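You operate a simulated robot arm through the tools that you are given. There is no shell and no other tool. Be economical: measure what you need, move in short steps, check, and stop when the job is done.

Carry out the task below with a simulated two-armed robot. There is one attempt and no reset: what you move stays moved.

JOB
Load the tray and carry it to the side table in both hands.
Fine: it takes the green cup, the brown cup and the orange jug; the other cup stays. Set down upright: orange jug.

The check looks at the end state, three seconds after you hand in, the way a careful person would. Anything else that was tipped, shoved, dropped, spilled or broken makes it a failure.

ROBOT AND FRAMES
Two 7-joint arms with two-finger parallel grippers on one trunk, on a base that drives. Base frame: it is fixed to the floor where the robot stands at the start and does not move with it; the origin is under the middle of the robot, x ahead of it, y to its left, z up; the surface under the hand at the start is at about z = 0.425. Units: m, rad, N and s.
The left shoulder is at the start at [0.05, 0.187, 0.835], the right one opposite. With the tool pointing down near the work surface each hand reaches from about 0.1 to 0.64 m from the robot's upright axis, wherever it stands, measured 20 degrees to its own side. Places, roughly: purple mug [4, 1, 0.75]; teapot [2, -0.75, 0.5]; top of the side table [1.6, 1, 0.6]; tray [0.6, 0.1, 0.4]. Payload 3.43 kg a hand.
Tool frame (each hand has its own): the origin (TCP) lies between the finger pads and is the grasp point; the fingertips stand 0.03 m ahead of it; z points along the fingers, y is the line along which they close. Largest opening 0.094 m; finger width 0.028, thickness 0.01; the body of the gripper, 0.05 by 0.096 m, starts 0.055 m behind the TCP.
Orientation is that of the tool frame in the base frame, as [roll, pitch, yaw] about the fixed x, y, z axes, in that order (R = Rz(yaw) Ry(pitch) Rx(roll)). With the fingers straight down and closing along the base's y, the tool's x points along the base's -x, its y along +y and its z along -z.

CONTROLS
- The arms move only by the tool servo_tool. It takes "left_increments", "right_increments" or both (then of equal length, played together; a hand with none holds still); each is a list of rows, each an object (a shift or turn left out is 0, a gripper value left out holds the last) with "xyz": the shift along the base's x, y, z in m, a list of three; "rotation": the turn, a rotation vector about the base's x, y, z in degrees, a list of three; "gripper": the finger opening in m, from 0 to 0.094. In form: [{"xyz": [dx, dy, dz], "rotation": [ax, ay, az], "gripper": gripper}, ...]. A call has 1 to 20 rows; each row shifts and turns the commanded pose from where the row before left it. Rows are played at 5 a second. More than 0.05 m and 0.15 rad between two rows, or a gripper value outside its range, and nothing of the call is played. A pose out of reach is approached as far as the arm can. The call stops where the force on the tool passes 40 N (or 10 N more than at its start, if that is more) or the arm is blocked; 0.2 s more then pass. The fingers move at their own pace (about 0.153 m/s each) and stop on an object; they squeeze with about 21 N. The grip force told is the motor's: it shows also when the fingers shut on nothing. Time passes only in rows, and 0.2 s behind the last, so rows that do not move let the fingers close. It gives the time, the measured TCP pose, the force on the tool (base axes), the opening and the grip force at its end, in the units of the frame above (readings bear some noise), with the torque about the TCP (base axes, N m) and any sound that the robot's microphone picked up.
- Cameras (640 x 400 px; columns grow to the right, rows downward): "scene" is now at [0.1366, -0.011, 0.9795]; the picture's right is [-0.15, -0.99, 0.00], its down [-0.71, 0.11, -0.69] and it looks along [0.69, -0.10, -0.72] (base axes); focal length 264 px, centre (320, 200). "left" rides on the left gripper at [0.076, -0.014, -0.103] in its tool frame; the picture's right is [0.18, 0.98, 0.00], its down [-0.75, 0.14, -0.64] and it looks along [-0.63, 0.12, 0.77] (tool axes); focal length 243 px, centre (320, 200). "right" rides on the right gripper at [0.076, 0.014, -0.102] in its tool frame; the picture's right is [-0.18, 0.98, 0.00], its down [-0.75, -0.14, -0.64] and it looks along [-0.63, -0.12, 0.77] (tool axes); focal length 243 px, centre (320, 200). There is no depth. A picture from a camera that has moved, and an enlarged one, comes with that camera's place and axes in the base frame and with its lens.
- camera(camera): a new picture of that camera. The clock stands still meanwhile.
- lift_body(by): slides the trunk up (or, below 0, down) by that many m; the arms and the scene camera ride with it, the base frame stays. It gives what a move gives, with no picture.
- steer(legs): drives the robot by 1 to 6 legs, each [ahead, left, turn to the left] in m, m and rad, along the robot's own axes; the way and the turn of a leg run together, so that a leg with both is an arc; at most 1.5 m and 3.142 rad a leg. The arms and the cameras ride along, it lands a little off, and it stops where it bumps. It gives what a move gives.
- pan_tilt(pan, tilt): turns the head with the scene camera to pan (to the left, within 1.396 rad either way) and tilt (down, from -0.506 to 1.204), counted from straight ahead of the robot. It gives what a move gives.
- close_up(camera, box): a new picture of the part [left, top, right, bottom] of that camera's present view, enlarged. The clock stands still meanwhile.
- sign_off(): hands the job in; it is judged then, once.

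Work in short steps. Places have to be worked out from the pictures, the camera data and where the tool is seen: move nearer, look again, correct. Check each grasp and each placing, and mend what went wrong. You have 120 turns and 88 pictures in all, those below and enlarged ones among them. Open the grippers and draw the arms clear of the work before you hand the job in, unless the task says otherwise; then end with one line.

The tools are called after "Call:" as a command line: name --argument value ..., lists and objects as JSON in quotes. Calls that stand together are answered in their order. servo_tool: Moves the arms, as the interface text tells. Its arguments: {"type":"object","properties":{"left_increments":{"type":"array","items":{"type":"object","properties":{"xyz":{"type":"array","items":{"type":"number"}},"rotation":{"type":"array","items":{"type":"number"}},"gripper":{"type":"number"}}}},"right_increments":{"type":"array","items":{"type":"object","properties":{"xyz":{"type":"array","items":{"type":"number"}},"rotation":{"type":"array","items":{"type":"number"}},"gripper":{"type":"number"}}}}},"required":[]} The other tools are called the same way: lift_body (by) slides the trunk up or down; steer (legs) drives the base; pan_tilt (pan, tilt) turns the head that bears the scene camera; camera (camera) takes a picture; close_up (camera, box) takes an enlarged picture of a part of a camera's view; sign_off () hands the job in.

At the start:

```text
time_s: 0.0
left_tool_pos: [0.4952, 0.2685, 0.7288]
left_orientation: [-3.141, 0.001, 3.141]
left_ft_force: [0.3, 0.1, 0.2]
left_moment: [0.01, 0.01, -0.02]
left_opening: 0.0942
left_grasp_force: 0.1
right_tool_pos: [0.517, -0.2109, 0.6938]
right_orientation: [3.14, 0.0, 3.14]
right_ft_force: [0.3, 0.2, 0.0]
right_moment: [0.03, 0.0, -0.01]
right_opening: 0.0941
right_grasp_force: 0.0
trunk travel left (down, up): [-0.05, 0.382]
robot x, y, heading: [-0.002, 0.0004, -0.002]
head pan, tilt: [-0.148, 0.805]
```

scene: 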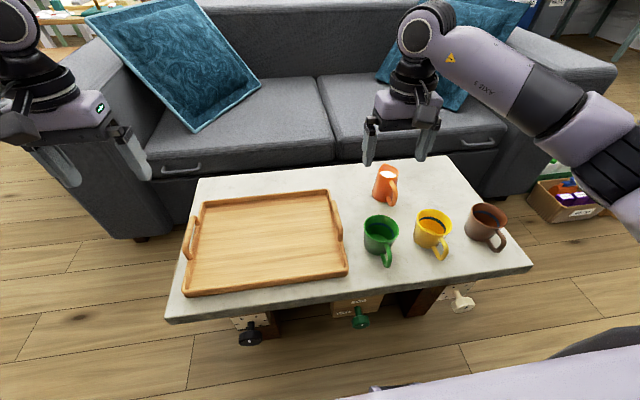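
right: 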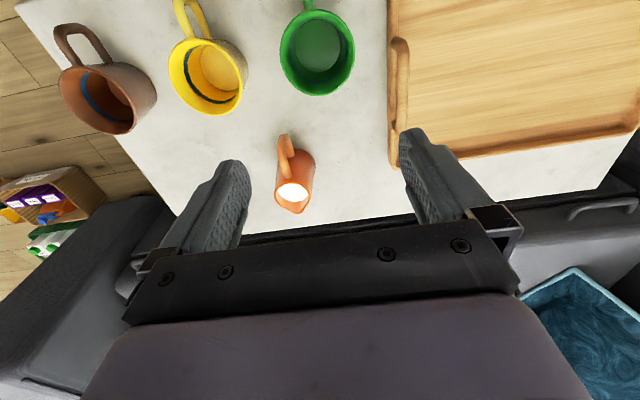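
left: 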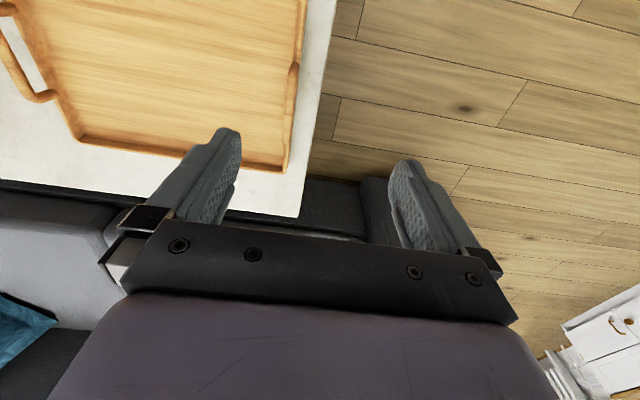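

I start by looking closely at the work table and the cups.

Call:
close_up --camera "scene" --box '[340, 140, 540, 290]'

Call:
pan_tilt --pan 0.7 --tilt 0.35

Call:
camera --camera "scene"

```text
2.67 times, centred on (440, 215) of scene
camera zoom: at [0.1366, -0.011, 0.9795], right [-0.15, -0.99, 0.0], down [-0.71, 0.11, -0.69], along [0.69, -0.1, -0.72], focal length 703 px, centre (0, 160)
```

zoom: 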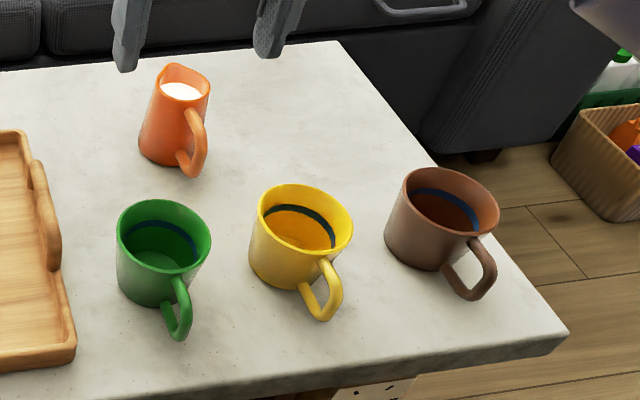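

```text
time_s: 1.2
left_tool_pos: [0.4953, 0.2679, 0.7272]
left_orientation: [3.141, 0.0, 3.142]
left_ft_force: [1.1, 0.4, 0.7]
left_moment: [0.02, 0.03, -0.01]
left_opening: 0.0942
left_grasp_force: 0.1
right_tool_pos: [0.5179, -0.2097, 0.6935]
right_orientation: [3.14, 0.001, -3.141]
right_ft_force: [-0.3, -0.4, -0.1]
right_moment: [0.01, 0.0, 0.0]
right_opening: 0.0938
right_grasp_force: 0.1
trunk travel left (down, up): [-0.05, 0.382]
robot x, y, heading: [0.0017, -0.001, -0.001]
head pan, tilt: [0.7, 0.351]
```

```text
83 pictures are left
camera scene: at [0.1284, 0.0607, 1.0196], right [0.64, -0.77, 0.0], down [-0.26, -0.22, -0.94], along [0.72, 0.6, -0.34], focal length 264 px, centre (320, 200)
```

scene: 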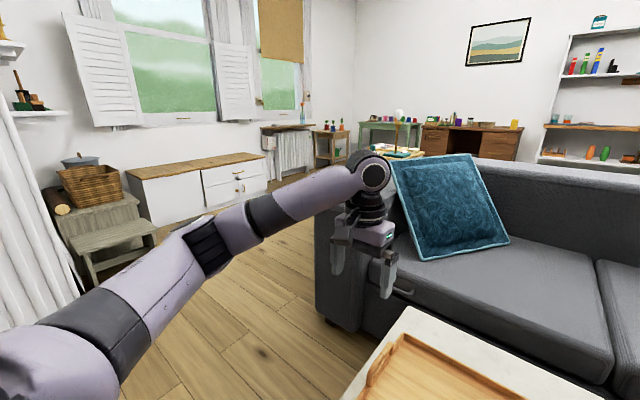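

Cups are about 0.08 m wide with handles toward me. The jug has milk in it and sits near [0.65, -0.27], so it's slightly out of reach. I'll move the left arm aside to see the side table and creep ahead a little.

Call:
steer --legs '[[0.07, 0, 0]]'

Call:
servo_tool --left_increments '[{"xyz": [-0.03, 0.04, 0.0]}, {"xyz": [-0.03, 0.04, 0.0]}, {"xyz": [-0.03, 0.04, 0.0]}, {"xyz": [-0.03, 0.04, 0.0]}, {"xyz": [-0.03, 0.04, 0]}]'

Call:
camera --camera "scene"

Call:
camera --camera "right"

```text
time_s: 2.2
left_tool_pos: [0.5262, 0.2689, 0.7307]
left_orientation: [-3.141, 0.001, -3.14]
left_ft_force: [-0.1, 0.1, 0.0]
left_moment: [-0.01, 0.02, 0.03]
left_opening: 0.094
left_grasp_force: 0.1
right_tool_pos: [0.5489, -0.2078, 0.6947]
right_orientation: [3.141, -0.001, -3.138]
right_ft_force: [0.7, 0.5, -0.2]
right_moment: [-0.05, -0.01, 0.0]
right_opening: 0.0938
right_grasp_force: 0.0
trunk travel left (down, up): [-0.05, 0.382]
robot x, y, heading: [0.0289, 0.0004, -0.0]
head pan, tilt: [0.7, 0.351]
stopped in leg 1: the robot was blocked; the commanded pose is now the measured one
```

```text
time_s: 3.4
left_tool_pos: [0.3731, 0.4662, 0.7283]
left_orientation: [-3.141, 0.001, 3.141]
left_ft_force: [0.4, -0.1, 0.3]
left_moment: [0.02, -0.03, -0.03]
left_opening: 0.094
left_grasp_force: 0.0
right_tool_pos: [0.5484, -0.2094, 0.6922]
right_orientation: [3.141, 0.0, -3.138]
right_ft_force: [1.1, -0.5, -1.3]
right_moment: [-0.01, 0.01, -0.01]
right_opening: 0.094
right_grasp_force: 0.0
trunk travel left (down, up): [-0.05, 0.382]
robot x, y, heading: [0.0278, -0.0003, 0.003]
head pan, tilt: [0.7, 0.351]
```

```text
82 pictures are left
camera scene: at [0.1586, 0.0602, 1.0196], right [0.65, -0.76, 0.0], down [-0.26, -0.22, -0.94], along [0.72, 0.61, -0.34], focal length 264 px, centre (320, 200)
```

scene: 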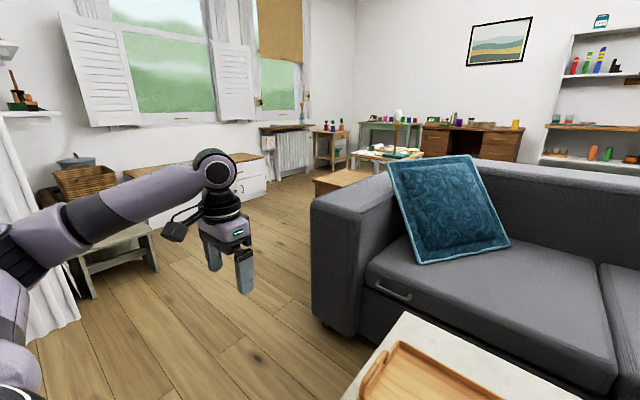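

```text
81 pictures are left
camera right: at [0.4711, -0.1954, 0.7959], right [0.18, 0.98, 0.0], down [0.75, -0.14, 0.64], along [0.63, -0.12, -0.77], focal length 243 px, centre (320, 200)
```

right: 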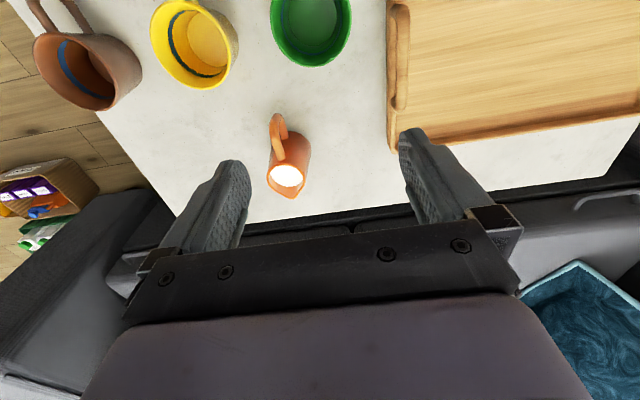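

The base stopped against something after 0.03 m, and the wooden side table is visible behind the couch arm. Both views put the jug near [0.645, -0.27] with its top at about z 0.525, so I test the reach by hovering over it.

Call:
servo_tool --right_increments '[{"xyz": [0.03, -0.02, -0.02], "gripper": 0.094}, {"xyz": [0.03, -0.02, -0.02]}, {"xyz": [0.035, -0.02, -0.02]}, {}, {}]'

Call:
camera --camera "right"

Call:
pan_tilt --pan -0.148 --tilt 0.805

Call:
camera --camera "scene"

```text
time_s: 4.6
left_tool_pos: [0.3734, 0.4668, 0.729]
left_orientation: [-3.142, 0.001, -3.137]
left_ft_force: [-0.3, -0.2, 0.3]
left_moment: [0.02, 0.01, -0.03]
left_opening: 0.0941
left_grasp_force: 0.1
right_tool_pos: [0.645, -0.2691, 0.6309]
right_orientation: [-3.14, 0.001, -3.139]
right_ft_force: [-0.8, -0.4, -0.2]
right_moment: [0.02, -0.01, 0.0]
right_opening: 0.094
right_grasp_force: 0.0
trunk travel left (down, up): [-0.05, 0.382]
robot x, y, heading: [0.0284, -0.001, 0.006]
head pan, tilt: [0.7, 0.351]
```

```text
80 pictures are left
camera right: at [0.5681, -0.2569, 0.734], right [0.18, 0.98, 0.0], down [0.75, -0.14, 0.64], along [0.63, -0.12, -0.77], focal length 243 px, centre (320, 200)
```

right: 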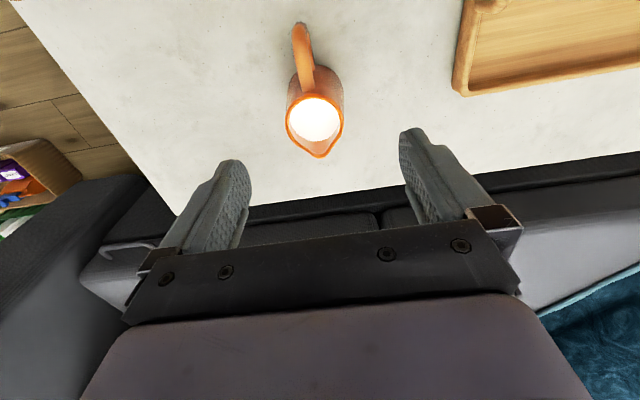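

```text
time_s: 5.8
left_tool_pos: [0.3721, 0.466, 0.7283]
left_orientation: [-3.141, 0.002, -3.138]
left_ft_force: [0.0, -0.4, 0.5]
left_moment: [-0.01, -0.02, 0.04]
left_opening: 0.0938
left_grasp_force: 0.1
right_tool_pos: [0.6464, -0.2707, 0.6308]
right_orientation: [-3.141, 0.001, -3.137]
right_ft_force: [0.6, -0.5, 0.5]
right_moment: [-0.01, 0.02, 0.02]
right_opening: 0.0941
right_grasp_force: 0.0
trunk travel left (down, up): [-0.05, 0.382]
robot x, y, heading: [0.0302, -0.0029, 0.006]
head pan, tilt: [-0.148, 0.805]
```

```text
79 pictures are left
camera scene: at [0.167, -0.0115, 0.9796], right [-0.14, -0.99, 0.0], down [-0.71, 0.1, -0.69], along [0.69, -0.1, -0.72], focal length 264 px, centre (320, 200)
```

scene: 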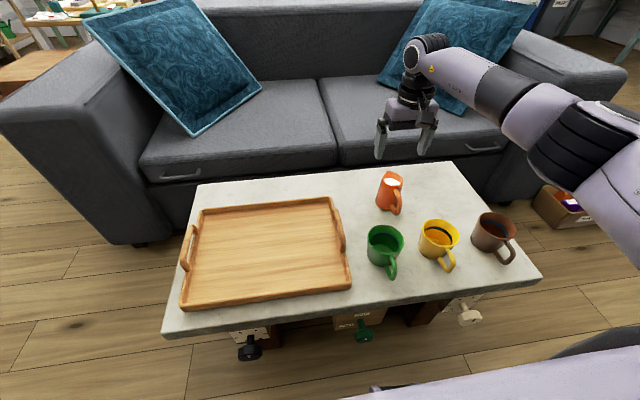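

The reach holds, and the jug sits at about [0.65, -0.276], between the fingers. I descend to z≈0.487 in small steps.

Call:
servo_tool --right_increments '[{"xyz": [0.004, -0.005, -0.02]}, {"xyz": [0, 0, -0.03]}, {"xyz": [0, 0, -0.03]}, {"xyz": [0, 0, -0.025]}, {"xyz": [0, 0, -0.02]}, {}, {}]'

Call:
camera --camera "right"

Call:
close_up --camera "scene" --box '[340, 120, 460, 220]'

```text
time_s: 7.4
left_tool_pos: [0.3724, 0.4659, 0.7289]
left_orientation: [3.141, 0.001, -3.139]
left_ft_force: [0.1, -0.7, -0.3]
left_moment: [0.03, 0.03, -0.01]
left_opening: 0.094
left_grasp_force: 0.0
right_tool_pos: [0.6475, -0.2748, 0.5089]
right_orientation: [3.141, 0.0, -3.137]
right_ft_force: [0.3, 1.0, -0.3]
right_moment: [-0.02, 0.0, 0.02]
right_opening: 0.0942
right_grasp_force: 0.1
trunk travel left (down, up): [-0.05, 0.382]
robot x, y, heading: [0.0271, 0.0027, 0.001]
head pan, tilt: [-0.148, 0.805]
```

```text
78 pictures are left
camera right: at [0.5706, -0.2603, 0.6114], right [0.18, 0.98, 0.0], down [0.75, -0.14, 0.64], along [0.63, -0.12, -0.77], focal length 243 px, centre (320, 200)
```

right: 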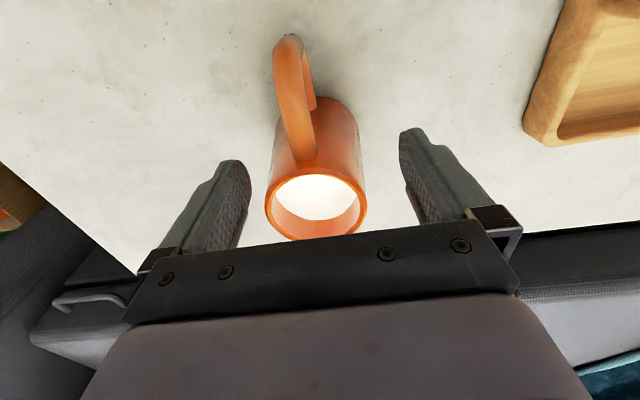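

```text
4.00 times, centred on (400, 170) of scene
camera zoom: at [0.1669, -0.0115, 0.9795], right [-0.14, -0.99, 0.0], down [-0.71, 0.1, -0.69], along [0.69, -0.1, -0.72], focal length 1055 px, centre (0, 320)
```

zoom: 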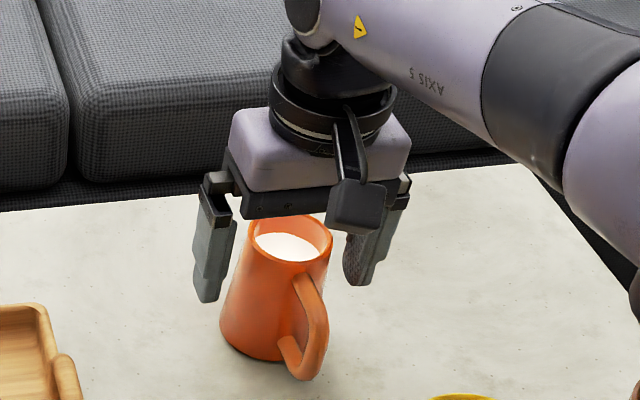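

The jug stands centred between the fingers. I lower 0.02 m more and close.

Call:
servo_tool --right_increments '[{"xyz": [0.001, -0.001, -0.01]}, {"xyz": [0, 0, -0.01]}, {"gripper": 0.07}, {"gripper": 0.03}, {"gripper": 0.03}, {}]'

Call:
camera --camera "right"

```text
time_s: 8.8
left_tool_pos: [0.3731, 0.4663, 0.7287]
left_orientation: [3.141, 0.002, -3.138]
left_ft_force: [0.0, 0.3, 0.1]
left_moment: [-0.04, -0.01, 0.01]
left_opening: 0.0937
left_grasp_force: 0.1
right_tool_pos: [0.6446, -0.2756, 0.4899]
right_orientation: [3.14, 0.002, -3.138]
right_ft_force: [0.0, -0.2, 0.1]
right_moment: [0.0, 0.02, -0.03]
right_opening: 0.0302
right_grasp_force: 0.0
right hand out of reach, approached as far as the arm can: row 2
trunk travel left (down, up): [-0.05, 0.382]
robot x, y, heading: [0.0341, -0.0035, 0.0]
head pan, tilt: [-0.148, 0.805]
```

```text
76 pictures are left
camera right: at [0.5666, -0.262, 0.5922], right [0.18, 0.98, 0.0], down [0.75, -0.14, 0.64], along [0.63, -0.12, -0.76], focal length 243 px, centre (320, 200)
```

right: 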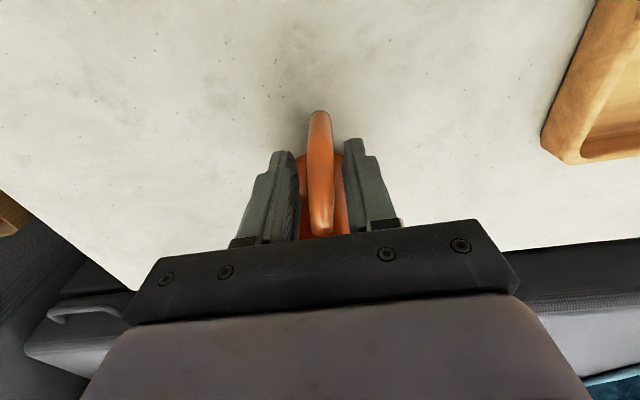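

The fingers reached 0.03 m without force, so they closed short of the body, around the handle. I check from the head camera.

Call:
close_up --camera "scene" --box '[340, 120, 460, 220]'

```text
4.00 times, centred on (400, 170) of scene
camera zoom: at [0.1669, -0.0115, 0.9795], right [-0.14, -0.99, 0.0], down [-0.71, 0.1, -0.69], along [0.69, -0.1, -0.72], focal length 1055 px, centre (0, 320)
```

zoom: 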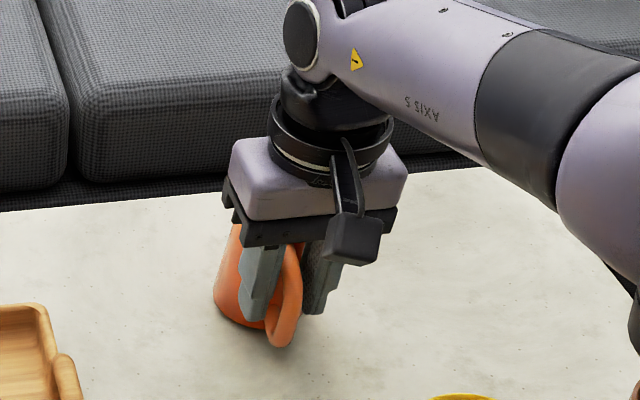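

The jug is shorter and farther away than I took it for: its centre is at x≈0.667 and its top at about z 0.503. I open, rise and tilt the hand forward by 21° to gain reach, then look again.

Call:
servo_tool --right_increments '[{"gripper": 0.094}, {}, {"xyz": [0, 0, 0.03]}, {"xyz": [0, 0, 0.04]}, {"xyz": [-0.02, 0, 0.04], "rotation": [0, -7, 0]}, {"xyz": [-0.01, 0, 0], "rotation": [0, -7, 0]}, {"rotation": [0, -7, 0]}, {}]'

Call:
camera --camera "right"

Call:
close_up --camera "scene" --box '[340, 120, 460, 220]'

```text
time_s: 10.6
left_tool_pos: [0.3724, 0.4666, 0.7284]
left_orientation: [3.141, 0.002, -3.138]
left_ft_force: [0.2, -0.5, 1.4]
left_moment: [-0.01, -0.05, 0.02]
left_opening: 0.0941
left_grasp_force: 0.1
right_tool_pos: [0.6147, -0.2768, 0.6009]
right_orientation: [-3.141, 0.369, -3.141]
right_ft_force: [-1.4, -0.2, 0.8]
right_moment: [0.0, 0.02, 0.02]
right_opening: 0.0941
right_grasp_force: 0.0
trunk travel left (down, up): [-0.05, 0.382]
robot x, y, heading: [0.03, -0.0034, 0.003]
head pan, tilt: [-0.148, 0.805]
```

```text
74 pictures are left
camera right: at [0.5055, -0.2622, 0.668], right [0.17, 0.98, 0.07], down [0.47, -0.14, 0.87], along [0.87, -0.12, -0.49], focal length 243 px, centre (320, 200)
```

right: 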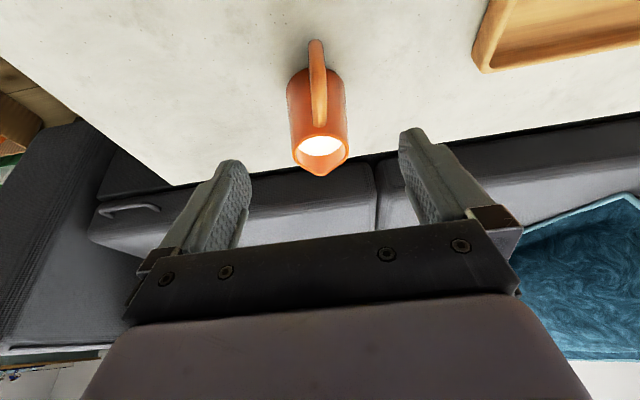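

```text
4.00 times, centred on (400, 170) of scene
camera zoom: at [0.1669, -0.0116, 0.9796], right [-0.14, -0.99, 0.0], down [-0.71, 0.1, -0.69], along [0.69, -0.1, -0.72], focal length 1055 px, centre (0, 320)
```

zoom: 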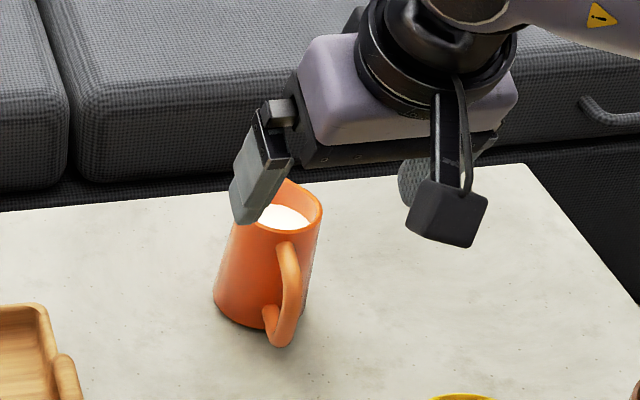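

The jug was pushed about 0.03 m forward but stands upright with nothing spilled. Triangulation gives [0.69, -0.283] with the top at 0.508, so I go in along the tilted axis.

Call:
servo_tool --right_increments '[{"xyz": [0.027, -0.006, 0]}, {"xyz": [0.012, 0, -0.031]}, {"xyz": [0.012, 0, -0.031]}, {"xyz": [0.012, 0, -0.031]}, {"xyz": [0.012, 0, -0.029]}, {}, {}]'

Call:
camera --camera "right"

Call:
close_up --camera "scene" --box '[340, 120, 460, 220]'

```text
time_s: 12.2
left_tool_pos: [0.3718, 0.4663, 0.7289]
left_orientation: [-3.141, 0.0, -3.138]
left_ft_force: [0.7, 0.0, 0.7]
left_moment: [0.0, -0.02, -0.02]
left_opening: 0.094
left_grasp_force: 0.1
right_tool_pos: [0.6907, -0.2821, 0.4803]
right_orientation: [3.14, 0.367, -3.138]
right_ft_force: [-0.3, -0.3, 0.1]
right_moment: [-0.01, 0.0, 0.0]
right_opening: 0.0939
right_grasp_force: 0.1
trunk travel left (down, up): [-0.05, 0.382]
robot x, y, heading: [0.0332, 0.0001, 0.003]
head pan, tilt: [-0.148, 0.805]
```

```text
72 pictures are left
camera right: at [0.5814, -0.2675, 0.548], right [0.17, 0.98, 0.07], down [0.47, -0.14, 0.87], along [0.86, -0.12, -0.49], focal length 243 px, centre (320, 200)
```

right: 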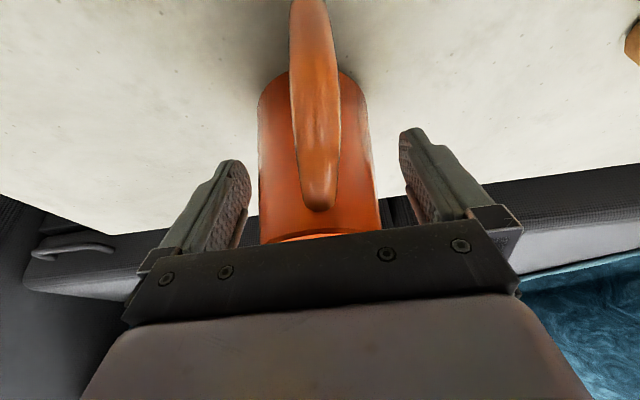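

```text
4.00 times, centred on (400, 170) of scene
camera zoom: at [0.1669, -0.0116, 0.9795], right [-0.14, -0.99, 0.0], down [-0.71, 0.1, -0.69], along [0.69, -0.1, -0.72], focal length 1055 px, centre (0, 320)
```

zoom: 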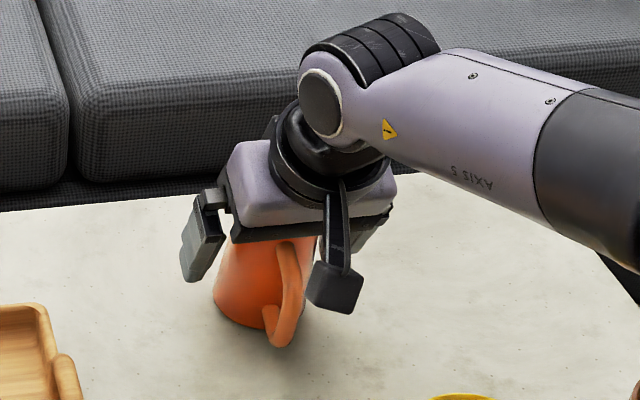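

The jug lies between the pads, so I close and read the opening.

Call:
servo_tool --right_increments '[{"gripper": 0.08}, {"gripper": 0.07}, {"gripper": 0.06}, {"gripper": 0.045}, {"gripper": 0.03}, {}]'

Call:
camera --camera "right"

```text
time_s: 13.6
left_tool_pos: [0.3729, 0.4664, 0.7291]
left_orientation: [-3.141, 0.002, -3.138]
left_ft_force: [-0.7, 0.5, 0.3]
left_moment: [0.02, 0.01, -0.05]
left_opening: 0.0938
left_grasp_force: 0.0
right_tool_pos: [0.6914, -0.2821, 0.4813]
right_orientation: [-3.14, 0.368, -3.138]
right_ft_force: [0.6, -0.3, 0.5]
right_moment: [0.07, -0.1, -0.02]
right_opening: 0.0625
right_grasp_force: 21.0
trunk travel left (down, up): [-0.05, 0.382]
robot x, y, heading: [0.0304, -0.0014, 0.003]
head pan, tilt: [-0.148, 0.805]
```

```text
70 pictures are left
camera right: at [0.5815, -0.2677, 0.5484], right [0.17, 0.98, 0.07], down [0.47, -0.14, 0.87], along [0.86, -0.12, -0.49], focal length 243 px, centre (320, 200)
```

right: 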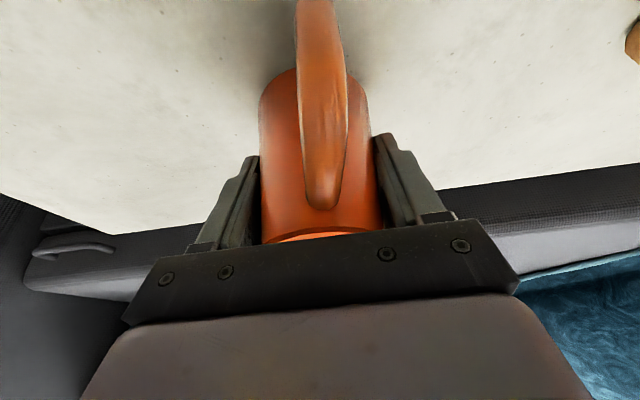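

Solid grip at 0.0625 m with 21 N. I lift gently and slowly.

Call:
servo_tool --right_increments '[{"xyz": [0, 0, 0.005]}, {"xyz": [0, 0, 0.01]}, {"xyz": [0, 0, 0.015]}, {"xyz": [0, 0, 0.02]}, {"xyz": [0, 0, 0.02]}, {"xyz": [0, 0, 0.01]}, {}]'

Call:
camera --camera "scene"

```text
time_s: 15.2
left_tool_pos: [0.3722, 0.4659, 0.7282]
left_orientation: [3.141, -0.001, -3.138]
left_ft_force: [-0.2, -0.2, 0.0]
left_moment: [-0.02, 0.03, 0.0]
left_opening: 0.0939
left_grasp_force: 0.1
right_tool_pos: [0.6907, -0.2809, 0.5592]
right_orientation: [-3.139, 0.367, -3.138]
right_ft_force: [-0.4, -0.1, -2.2]
right_moment: [-0.01, -0.04, 0.01]
right_opening: 0.0625
right_grasp_force: 21.2
trunk travel left (down, up): [-0.05, 0.382]
robot x, y, heading: [0.029, -0.0038, -0.002]
head pan, tilt: [-0.148, 0.805]
```

```text
69 pictures are left
camera scene: at [0.1672, -0.0116, 0.9795], right [-0.14, -0.99, 0.0], down [-0.71, 0.1, -0.69], along [0.69, -0.1, -0.72], focal length 264 px, centre (320, 200)
```

scene: 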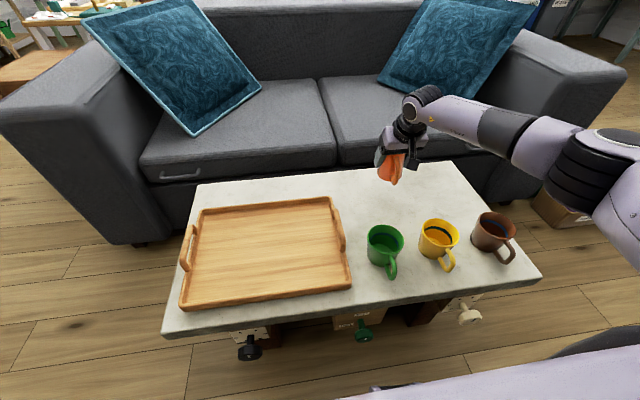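

The jug is up and upright, weighing about 0.22 kg. Tray spans x 0.42–0.68 and y -0.115–0.236. I carry the jug smoothly to above [0.61, 0.06].

Call:
servo_tool --right_increments '[{"xyz": [-0.002, 0.01, 0.01]}, {"xyz": [-0.005, 0.02, 0.01]}, {"xyz": [-0.006, 0.025, 0.005]}, {"xyz": [-0.006, 0.025, 0]}, {"xyz": [-0.006, 0.025, 0]}, {"xyz": [-0.006, 0.025, 0]}, {"xyz": [-0.006, 0.025, 0]}, {"xyz": [-0.006, 0.025, 0]}, {"xyz": [-0.006, 0.025, 0]}, {"xyz": [-0.006, 0.025, 0]}, {"xyz": [-0.006, 0.025, 0]}, {"xyz": [-0.006, 0.025, 0]}, {"xyz": [-0.005, 0.025, 0]}, {"xyz": [-0.005, 0.02, 0]}, {"xyz": [-0.003, 0.015, 0]}, {"xyz": [0, 0.005, 0]}, {}]'

Call:
camera --camera "right"

Call:
camera --camera "scene"

```text
time_s: 18.8
left_tool_pos: [0.3734, 0.4658, 0.7289]
left_orientation: [-3.14, 0.0, -3.137]
left_ft_force: [0.4, -0.8, -0.1]
left_moment: [0.07, 0.04, 0.01]
left_opening: 0.0939
left_grasp_force: 0.1
right_tool_pos: [0.6103, 0.0641, 0.5814]
right_orientation: [3.141, 0.366, -3.137]
right_ft_force: [0.6, 0.7, -2.9]
right_moment: [0.01, 0.0, -0.01]
right_opening: 0.062
right_grasp_force: 21.0
trunk travel left (down, up): [-0.05, 0.382]
robot x, y, heading: [0.0301, -0.0006, 0.006]
head pan, tilt: [-0.148, 0.805]
```

```text
68 pictures are left
camera right: at [0.5007, 0.0785, 0.6496], right [0.17, 0.98, 0.07], down [0.47, -0.14, 0.87], along [0.86, -0.12, -0.49], focal length 243 px, centre (320, 200)
```

right: 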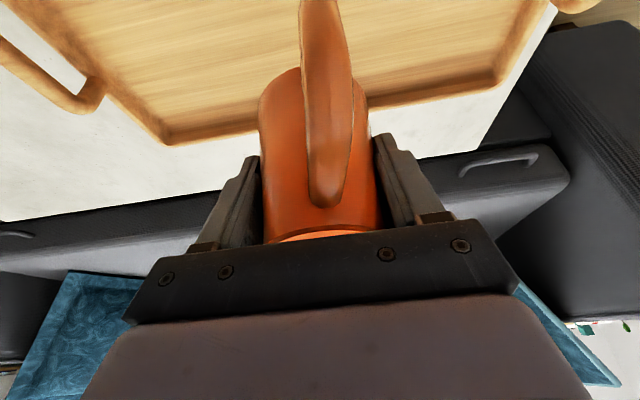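

```text
67 pictures are left
camera scene: at [0.1672, -0.0115, 0.9795], right [-0.14, -0.99, 0.0], down [-0.71, 0.1, -0.69], along [0.69, -0.1, -0.72], focal length 264 px, centre (320, 200)
```

scene: 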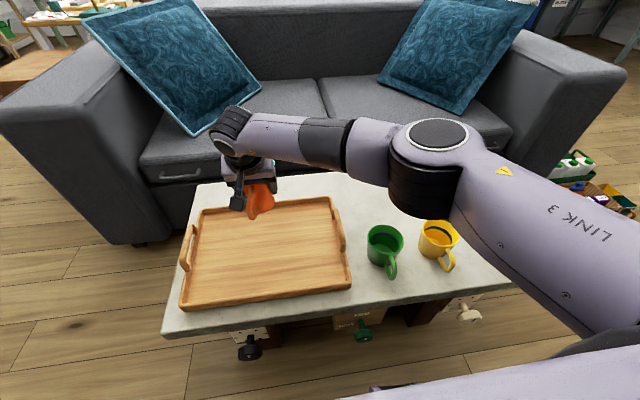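

The far rim is at x≈0.68 and the jug would sit at 0.61, clear of it. I lower slowly and feel for contact.

Call:
servo_tool --right_increments '[{"xyz": [0, -0.002, -0.015]}, {"xyz": [0, -0.002, -0.02]}, {"xyz": [0, 0, -0.02]}, {"xyz": [0, 0, -0.015]}, {"xyz": [0, 0, -0.01]}, {"xyz": [0, 0, -0.005]}, {}]'

Call:
close_up --camera "scene" --box '[180, 130, 340, 230]'

```text
time_s: 20.4
left_tool_pos: [0.373, 0.4656, 0.7286]
left_orientation: [3.141, 0.001, -3.139]
left_ft_force: [0.4, 0.0, 0.5]
left_moment: [0.01, -0.01, -0.01]
left_opening: 0.0937
left_grasp_force: 0.1
right_tool_pos: [0.6145, 0.0536, 0.4957]
right_orientation: [-3.14, 0.368, 3.134]
right_ft_force: [-0.3, 0.6, -3.6]
right_moment: [0.0, -0.06, 0.03]
right_opening: 0.0623
right_grasp_force: 21.1
trunk travel left (down, up): [-0.05, 0.382]
robot x, y, heading: [0.0332, 0.0014, 0.004]
head pan, tilt: [-0.148, 0.805]
```

```text
4.00 times, centred on (260, 180) of scene
camera zoom: at [0.1672, -0.0115, 0.9795], right [-0.14, -0.99, 0.0], down [-0.71, 0.1, -0.69], along [0.69, -0.1, -0.72], focal length 1055 px, centre (560, 280)
```

zoom: 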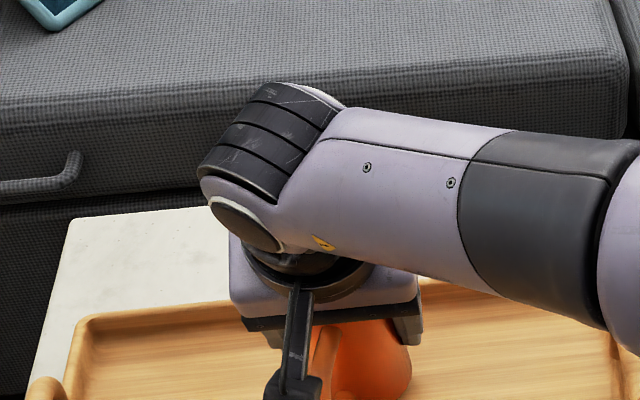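

Still hanging free at z 0.4957, so I lower in 3 mm steps.

Call:
servo_tool --right_increments '[{"xyz": [0, 0, -0.003]}, {"xyz": [0, 0, -0.003]}, {}]'

```text
time_s: 21.2
left_tool_pos: [0.3731, 0.467, 0.7286]
left_orientation: [3.141, 0.0, -3.137]
left_ft_force: [0.3, 1.2, -0.1]
left_moment: [0.03, 0.03, 0.01]
left_opening: 0.094
left_grasp_force: 0.0
right_tool_pos: [0.6173, 0.0507, 0.492]
right_orientation: [-3.138, 0.371, 3.13]
right_ft_force: [0.0, -0.1, -3.7]
right_moment: [-0.03, -0.06, -0.01]
right_opening: 0.0623
right_grasp_force: 21.1
trunk travel left (down, up): [-0.05, 0.382]
robot x, y, heading: [0.0298, -0.0027, 0.004]
head pan, tilt: [-0.148, 0.805]
```

The hand is drifting sideways a little, so I look before going on.

Call:
camera --camera "right"

Call:
camera --camera "scene"

Call:
camera --camera "left"

```text
65 pictures are left
camera right: at [0.5071, 0.0668, 0.5595], right [0.19, 0.98, 0.06], down [0.47, -0.14, 0.87], along [0.86, -0.13, -0.48], focal length 243 px, centre (320, 200)
```

right: 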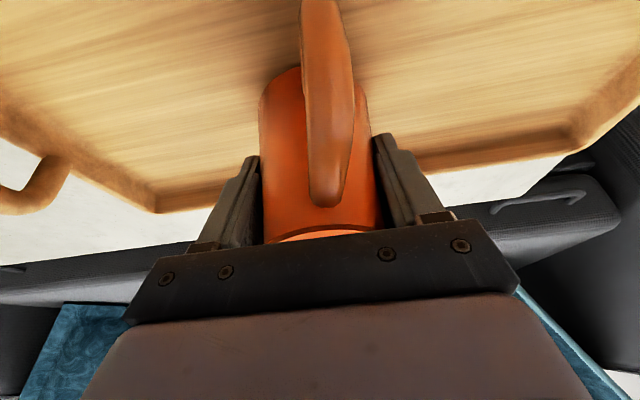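

```text
64 pictures are left
camera scene: at [0.1672, -0.0115, 0.9795], right [-0.14, -0.99, 0.0], down [-0.71, 0.1, -0.69], along [0.69, -0.1, -0.72], focal length 264 px, centre (320, 200)
```

scene: 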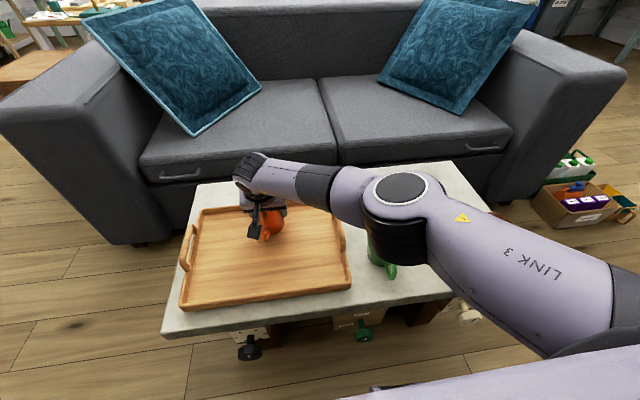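

```text
63 pictures are left
camera left: at [0.2957, 0.4521, 0.8314], right [-0.19, 0.98, 0.0], down [0.75, 0.14, 0.64], along [0.63, 0.12, -0.77], focal length 243 px, centre (320, 200)
```

left: 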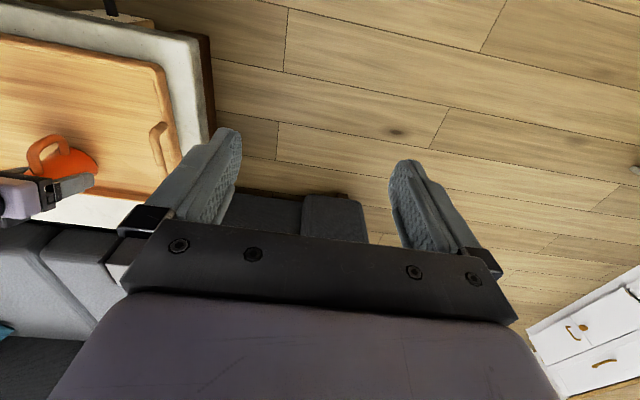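

The right elbow hangs low over the green and yellow cups and may be what deflects the arm. I raise the hand back up to clear it and check the cups.

Call:
servo_tool --right_increments '[{"xyz": [0, 0, 0.02]}, {"xyz": [0, 0, 0.025]}, {"xyz": [0, 0, 0.025]}, {"xyz": [0, 0, 0.02]}, {}]'

Call:
camera --camera "scene"

```text
time_s: 22.4
left_tool_pos: [0.3732, 0.4663, 0.7293]
left_orientation: [3.141, -0.001, -3.137]
left_ft_force: [0.1, -0.1, 0.1]
left_moment: [-0.04, 0.02, -0.03]
left_opening: 0.0941
left_grasp_force: 0.1
right_tool_pos: [0.6069, 0.06, 0.5842]
right_orientation: [-3.14, 0.364, -3.14]
right_ft_force: [0.0, -0.1, -3.4]
right_moment: [0.0, -0.05, 0.0]
right_opening: 0.0622
right_grasp_force: 21.4
trunk travel left (down, up): [-0.05, 0.382]
robot x, y, heading: [0.0266, -0.0017, 0.005]
head pan, tilt: [-0.148, 0.805]
```

```text
62 pictures are left
camera scene: at [0.1671, -0.0115, 0.9795], right [-0.14, -0.99, 0.0], down [-0.71, 0.1, -0.69], along [0.69, -0.1, -0.72], focal length 264 px, centre (320, 200)
```

scene: 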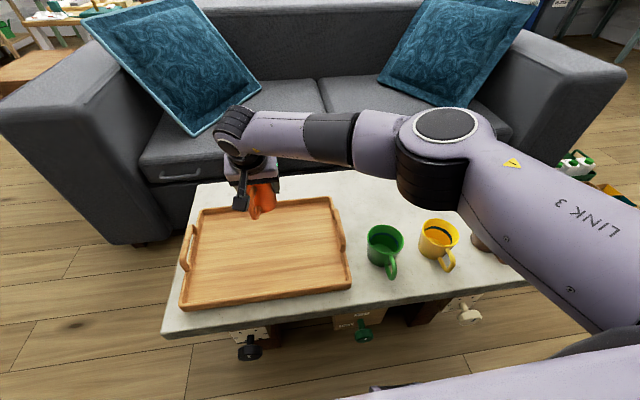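

The cups are untouched. I back off a hair and drive left 0.22 m so the right arm can reach the tray without crossing over the cups.

Call:
steer --legs '[[-0.015, 0, 0], [0, 0.22, 0]]'

Call:
camera --camera "scene"

```text
time_s: 25.3
left_tool_pos: [0.3568, 0.683, 0.7292]
left_orientation: [-3.141, -0.001, -3.137]
left_ft_force: [1.0, 0.2, 0.0]
left_moment: [-0.02, 0.0, 0.01]
left_opening: 0.0943
left_grasp_force: 0.1
right_tool_pos: [0.5914, 0.276, 0.5829]
right_orientation: [-3.141, 0.366, -3.136]
right_ft_force: [-0.1, 0.4, -3.0]
right_moment: [0.01, -0.06, 0.04]
right_opening: 0.0623
right_grasp_force: 20.0
trunk travel left (down, up): [-0.05, 0.382]
robot x, y, heading: [0.0157, 0.2187, 0.002]
head pan, tilt: [-0.148, 0.805]
```

```text
61 pictures are left
camera scene: at [0.1518, 0.205, 0.9795], right [-0.14, -0.99, 0.0], down [-0.71, 0.1, -0.69], along [0.69, -0.1, -0.72], focal length 264 px, centre (320, 200)
```

scene: 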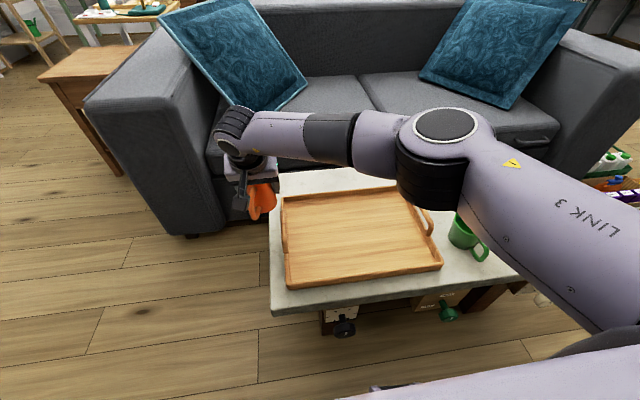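

Now I shift the hand back over the tray to [0.61, 0.062].

Call:
servo_tool --right_increments '[{"xyz": [0.001, -0.01, 0]}, {"xyz": [0.002, -0.02, 0]}, {"xyz": [0.002, -0.025, 0]}, {"xyz": [0.002, -0.025, 0]}, {"xyz": [0.002, -0.025, 0]}, {"xyz": [0.002, -0.025, 0]}, {"xyz": [0.002, -0.025, 0]}, {"xyz": [0.002, -0.025, 0]}, {"xyz": [0.002, -0.02, 0]}, {"xyz": [0.002, -0.013, 0]}, {}, {"xyz": [0, 0, -0.015]}, {"xyz": [0, 0, -0.02]}, {"xyz": [0, 0, -0.02]}, {"xyz": [0, 0, -0.015]}, {"xyz": [0, 0, -0.01]}, {"xyz": [0, 0, -0.005]}, {}]'

Call:
camera --camera "scene"

```text
time_s: 29.1
left_tool_pos: [0.3568, 0.6823, 0.7302]
left_orientation: [3.14, 0.003, -3.135]
left_ft_force: [0.1, -0.4, 0.6]
left_moment: [0.02, 0.0, 0.0]
left_opening: 0.0941
left_grasp_force: 0.0
right_tool_pos: [0.61, 0.0632, 0.4974]
right_orientation: [-3.141, 0.367, -3.136]
right_ft_force: [0.7, -0.2, -3.5]
right_moment: [-0.03, -0.04, -0.04]
right_opening: 0.0622
right_grasp_force: 21.6
trunk travel left (down, up): [-0.05, 0.382]
robot x, y, heading: [0.0155, 0.217, 0.007]
head pan, tilt: [-0.148, 0.805]
```

```text
60 pictures are left
camera scene: at [0.1518, 0.2049, 0.9795], right [-0.14, -0.99, 0.0], down [-0.71, 0.1, -0.69], along [0.69, -0.1, -0.72], focal length 264 px, centre (320, 200)
```

scene: 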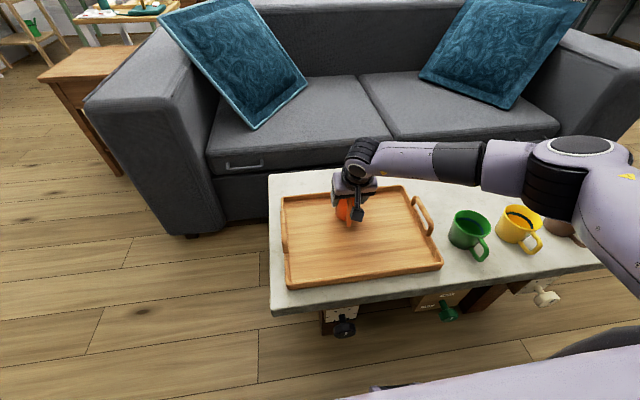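

Now the hand is on target with no drift. I lower in 2 mm steps watching the force.

Call:
servo_tool --right_increments '[{"xyz": [0, 0, -0.003]}, {"xyz": [0, 0, -0.003]}, {}]'

```text
time_s: 29.9
left_tool_pos: [0.3561, 0.6825, 0.7304]
left_orientation: [3.141, 0.0, -3.137]
left_ft_force: [0.6, -0.1, -1.3]
left_moment: [0.0, 0.0, 0.0]
left_opening: 0.0937
left_grasp_force: 0.1
right_tool_pos: [0.6112, 0.0636, 0.4916]
right_orientation: [-3.141, 0.366, -3.136]
right_ft_force: [-0.6, -0.2, -3.1]
right_moment: [-0.06, -0.05, -0.01]
right_opening: 0.0624
right_grasp_force: 21.0
trunk travel left (down, up): [-0.05, 0.382]
robot x, y, heading: [0.0146, 0.213, 0.009]
head pan, tilt: [-0.148, 0.805]
```

Call:
servo_tool --right_increments '[{"xyz": [0, 0, -0.002]}, {"xyz": [0, 0, -0.002]}, {}]'

```text
time_s: 30.7
left_tool_pos: [0.3566, 0.6822, 0.7292]
left_orientation: [-3.141, 0.003, -3.137]
left_ft_force: [0.0, -0.3, 0.6]
left_moment: [0.01, 0.05, -0.02]
left_opening: 0.0941
left_grasp_force: 0.0
right_tool_pos: [0.6121, 0.0651, 0.4904]
right_orientation: [-3.14, 0.369, -3.137]
right_ft_force: [-4.8, -2.5, 11.9]
right_moment: [0.25, 0.32, 0.15]
right_opening: 0.0622
right_grasp_force: 21.4
trunk travel left (down, up): [-0.05, 0.382]
robot x, y, heading: [0.0155, 0.2144, 0.001]
head pan, tilt: [-0.148, 0.805]
```

Contact with the tray at z≈0.490. I ease up 1 mm and open slowly.

Call:
servo_tool --right_increments '[{"xyz": [0, 0, 0.001]}, {"gripper": 0.065}, {"gripper": 0.075}, {"gripper": 0.094}, {}, {"xyz": [-0.011, 0, 0.028]}, {"xyz": [-0.011, 0, 0.028]}, {"xyz": [-0.011, 0, 0.028]}, {"xyz": [-0.011, 0, 0.028]}, {}]'

Call:
camera --camera "right"

Call:
camera --camera "scene"

```text
time_s: 32.9
left_tool_pos: [0.3565, 0.6831, 0.7287]
left_orientation: [3.141, 0.002, -3.138]
left_ft_force: [-0.5, 0.1, 0.2]
left_moment: [0.04, -0.01, 0.04]
left_opening: 0.0941
left_grasp_force: 0.1
right_tool_pos: [0.5653, 0.064, 0.6017]
right_orientation: [3.141, 0.367, -3.137]
right_ft_force: [0.4, 0.2, -0.6]
right_moment: [-0.03, -0.03, -0.01]
right_opening: 0.094
right_grasp_force: 0.0
trunk travel left (down, up): [-0.05, 0.382]
robot x, y, heading: [0.0151, 0.2139, 0.008]
head pan, tilt: [-0.148, 0.805]
```

```text
59 pictures are left
camera right: at [0.4561, 0.0773, 0.6692], right [0.17, 0.98, 0.07], down [0.47, -0.14, 0.87], along [0.86, -0.11, -0.49], focal length 243 px, centre (320, 200)
```

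right: 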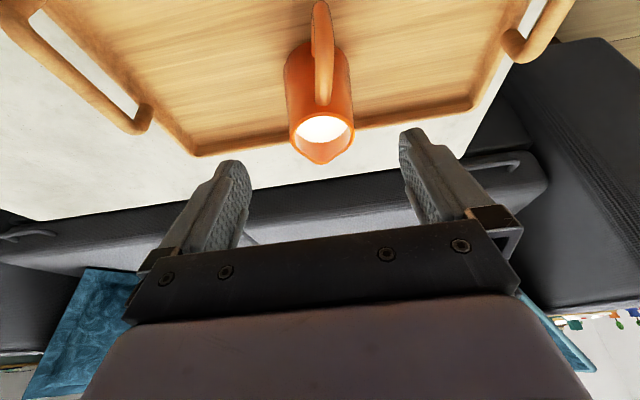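

```text
58 pictures are left
camera scene: at [0.1516, 0.205, 0.9795], right [-0.14, -0.99, 0.0], down [-0.71, 0.1, -0.69], along [0.69, -0.1, -0.72], focal length 264 px, centre (320, 200)
```

scene: 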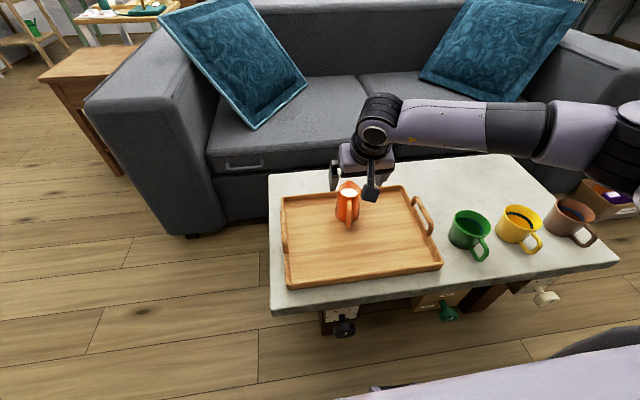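

The jug stands upright in the tray. Next is the green cup: I rise, straighten the hand and go above it.

Call:
servo_tool --right_increments '[{"xyz": [-0.02, 0, 0.04], "rotation": [0, 7, 0]}, {"xyz": [-0.02, -0.01, 0.04], "rotation": [0, 7, 0]}, {"xyz": [-0.015, -0.03, 0], "rotation": [0, 7, 0]}, {"xyz": [-0.01, -0.04, 0]}, {"xyz": [-0.01, -0.04, 0]}, {"xyz": [0, -0.04, 0]}, {"xyz": [0, -0.04, 0]}, {"xyz": [0, -0.03, -0.01]}, {}]'

Call:
camera --camera "right"

Call:
camera --camera "scene"

```text
time_s: 34.9
left_tool_pos: [0.3562, 0.6828, 0.7297]
left_orientation: [3.14, 0.002, -3.137]
left_ft_force: [0.3, 0.2, 0.5]
left_moment: [-0.02, 0.01, -0.02]
left_opening: 0.0938
left_grasp_force: 0.0
right_tool_pos: [0.4942, -0.1687, 0.67]
right_orientation: [3.14, 0.0, -3.137]
right_ft_force: [-0.5, 0.1, -0.8]
right_moment: [0.01, -0.01, 0.02]
right_opening: 0.0941
right_grasp_force: 0.1
trunk travel left (down, up): [-0.05, 0.382]
robot x, y, heading: [0.0169, 0.2114, 0.002]
head pan, tilt: [-0.148, 0.805]
```

```text
57 pictures are left
camera right: at [0.4151, -0.1547, 0.7747], right [0.18, 0.98, 0.0], down [0.75, -0.14, 0.64], along [0.63, -0.11, -0.77], focal length 243 px, centre (320, 200)
```

right: 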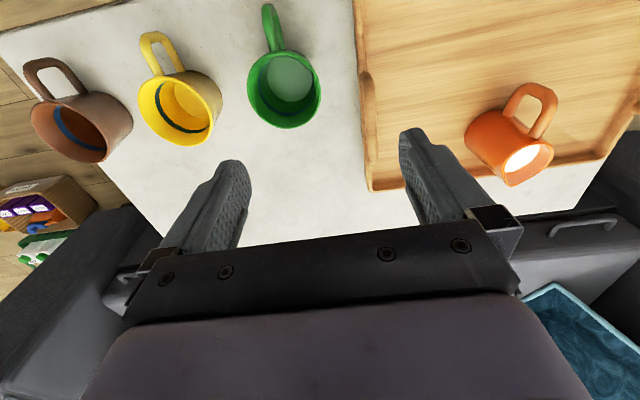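

```text
56 pictures are left
camera scene: at [0.1516, 0.2049, 0.9795], right [-0.14, -0.99, 0.0], down [-0.71, 0.1, -0.69], along [0.69, -0.1, -0.72], focal length 264 px, centre (320, 200)
```

scene: 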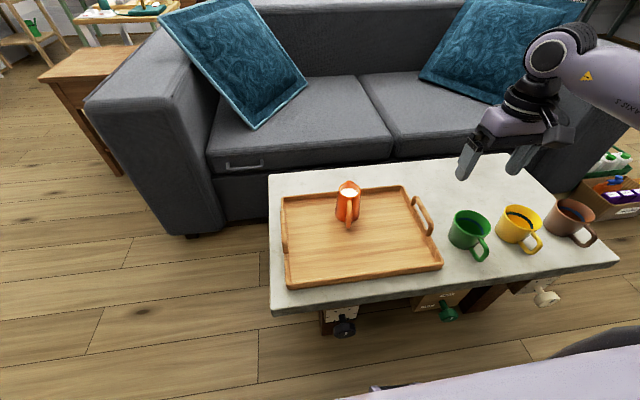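

Green cup's centre is about [0.484, -0.202], with the rim near 0.505 and a diameter of 0.08. I'll pinch its left wall at y≈-0.163 with a 0.042 opening, stopping first at z 0.57.

Call:
servo_tool --right_increments '[{"xyz": [-0.01, 0.006, -0.03], "gripper": 0.042}, {"xyz": [0, 0, -0.03]}, {"xyz": [0, 0, -0.03]}, {"xyz": [0, 0, -0.01]}, {}]'

Call:
camera --camera "right"

Call:
close_up --camera "scene" --box '[400, 150, 560, 250]'

```text
time_s: 36.1
left_tool_pos: [0.3572, 0.6836, 0.7281]
left_orientation: [3.141, 0.002, -3.138]
left_ft_force: [-1.5, -0.8, 0.1]
left_moment: [-0.01, 0.0, 0.02]
left_opening: 0.0939
left_grasp_force: 0.0
right_tool_pos: [0.4827, -0.1635, 0.5713]
right_orientation: [-3.141, 0.001, -3.136]
right_ft_force: [0.6, -0.2, -0.2]
right_moment: [-0.02, 0.02, -0.01]
right_opening: 0.0419
right_grasp_force: 0.0
trunk travel left (down, up): [-0.05, 0.382]
robot x, y, heading: [0.0151, 0.2194, 0.004]
head pan, tilt: [-0.148, 0.805]
```

```text
55 pictures are left
camera right: at [0.4038, -0.149, 0.6737], right [0.18, 0.98, 0.0], down [0.75, -0.14, 0.64], along [0.63, -0.11, -0.77], focal length 243 px, centre (320, 200)
```

right: 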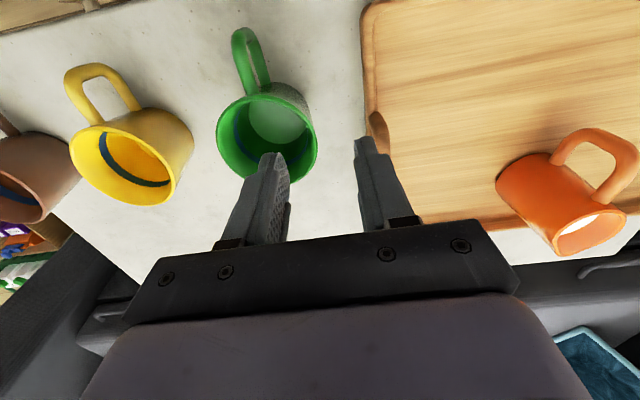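

```text
4.00 times, centred on (480, 200) of scene
camera zoom: at [0.1516, 0.2049, 0.9795], right [-0.14, -0.99, 0.0], down [-0.71, 0.1, -0.69], along [0.69, -0.1, -0.72], focal length 1055 px, centre (-320, 200)
```

zoom: 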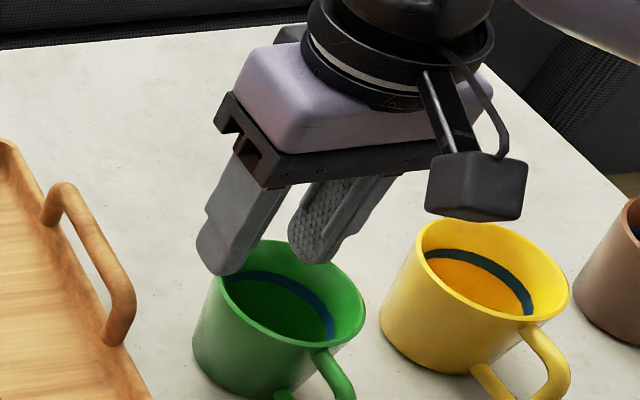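

The left wall is near y -0.166 and the cup centre at x≈0.477, so I nudge the hand and descend to z≈0.493.

Call:
servo_tool --right_increments '[{"xyz": [-0.005, -0.002, -0.02]}, {"xyz": [0, 0, -0.02]}, {"xyz": [0, 0, -0.02]}, {"xyz": [0, 0, -0.018]}, {}]'

Call:
camera --camera "right"

Call:
close_up --camera "scene" --box '[400, 150, 560, 250]'

```text
time_s: 37.3
left_tool_pos: [0.3558, 0.6823, 0.7294]
left_orientation: [-3.141, 0.003, -3.136]
left_ft_force: [0.8, -0.6, -1.1]
left_moment: [-0.04, -0.01, 0.02]
left_opening: 0.0939
left_grasp_force: 0.0
right_tool_pos: [0.4764, -0.1625, 0.4952]
right_orientation: [3.141, 0.0, -3.138]
right_ft_force: [0.2, -0.8, -0.2]
right_moment: [0.0, -0.03, 0.01]
right_opening: 0.0421
right_grasp_force: 0.6
trunk travel left (down, up): [-0.05, 0.382]
robot x, y, heading: [0.0176, 0.2176, 0.006]
head pan, tilt: [-0.148, 0.805]
```

```text
53 pictures are left
camera right: at [0.3997, -0.1488, 0.5962], right [0.18, 0.98, 0.0], down [0.75, -0.14, 0.64], along [0.63, -0.11, -0.77], focal length 243 px, centre (320, 200)
```

right: 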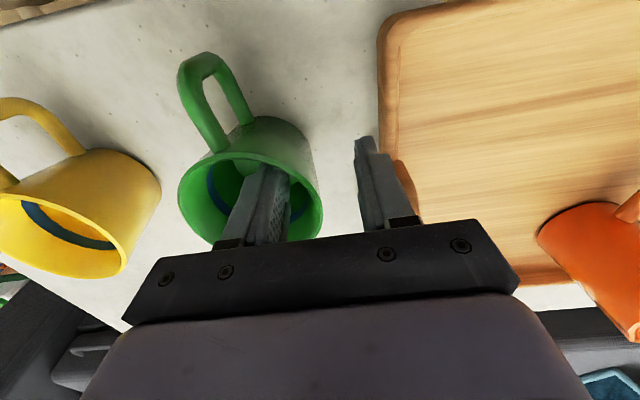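

```text
4.00 times, centred on (480, 200) of scene
camera zoom: at [0.1516, 0.2049, 0.9795], right [-0.14, -0.99, 0.0], down [-0.71, 0.1, -0.69], along [0.69, -0.1, -0.72], focal length 1055 px, centre (-320, 200)
```

zoom: 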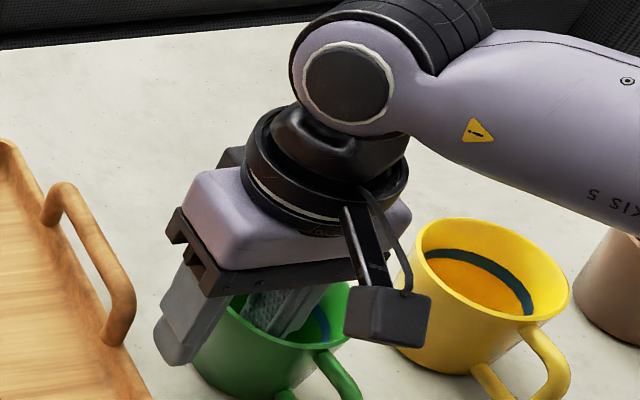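

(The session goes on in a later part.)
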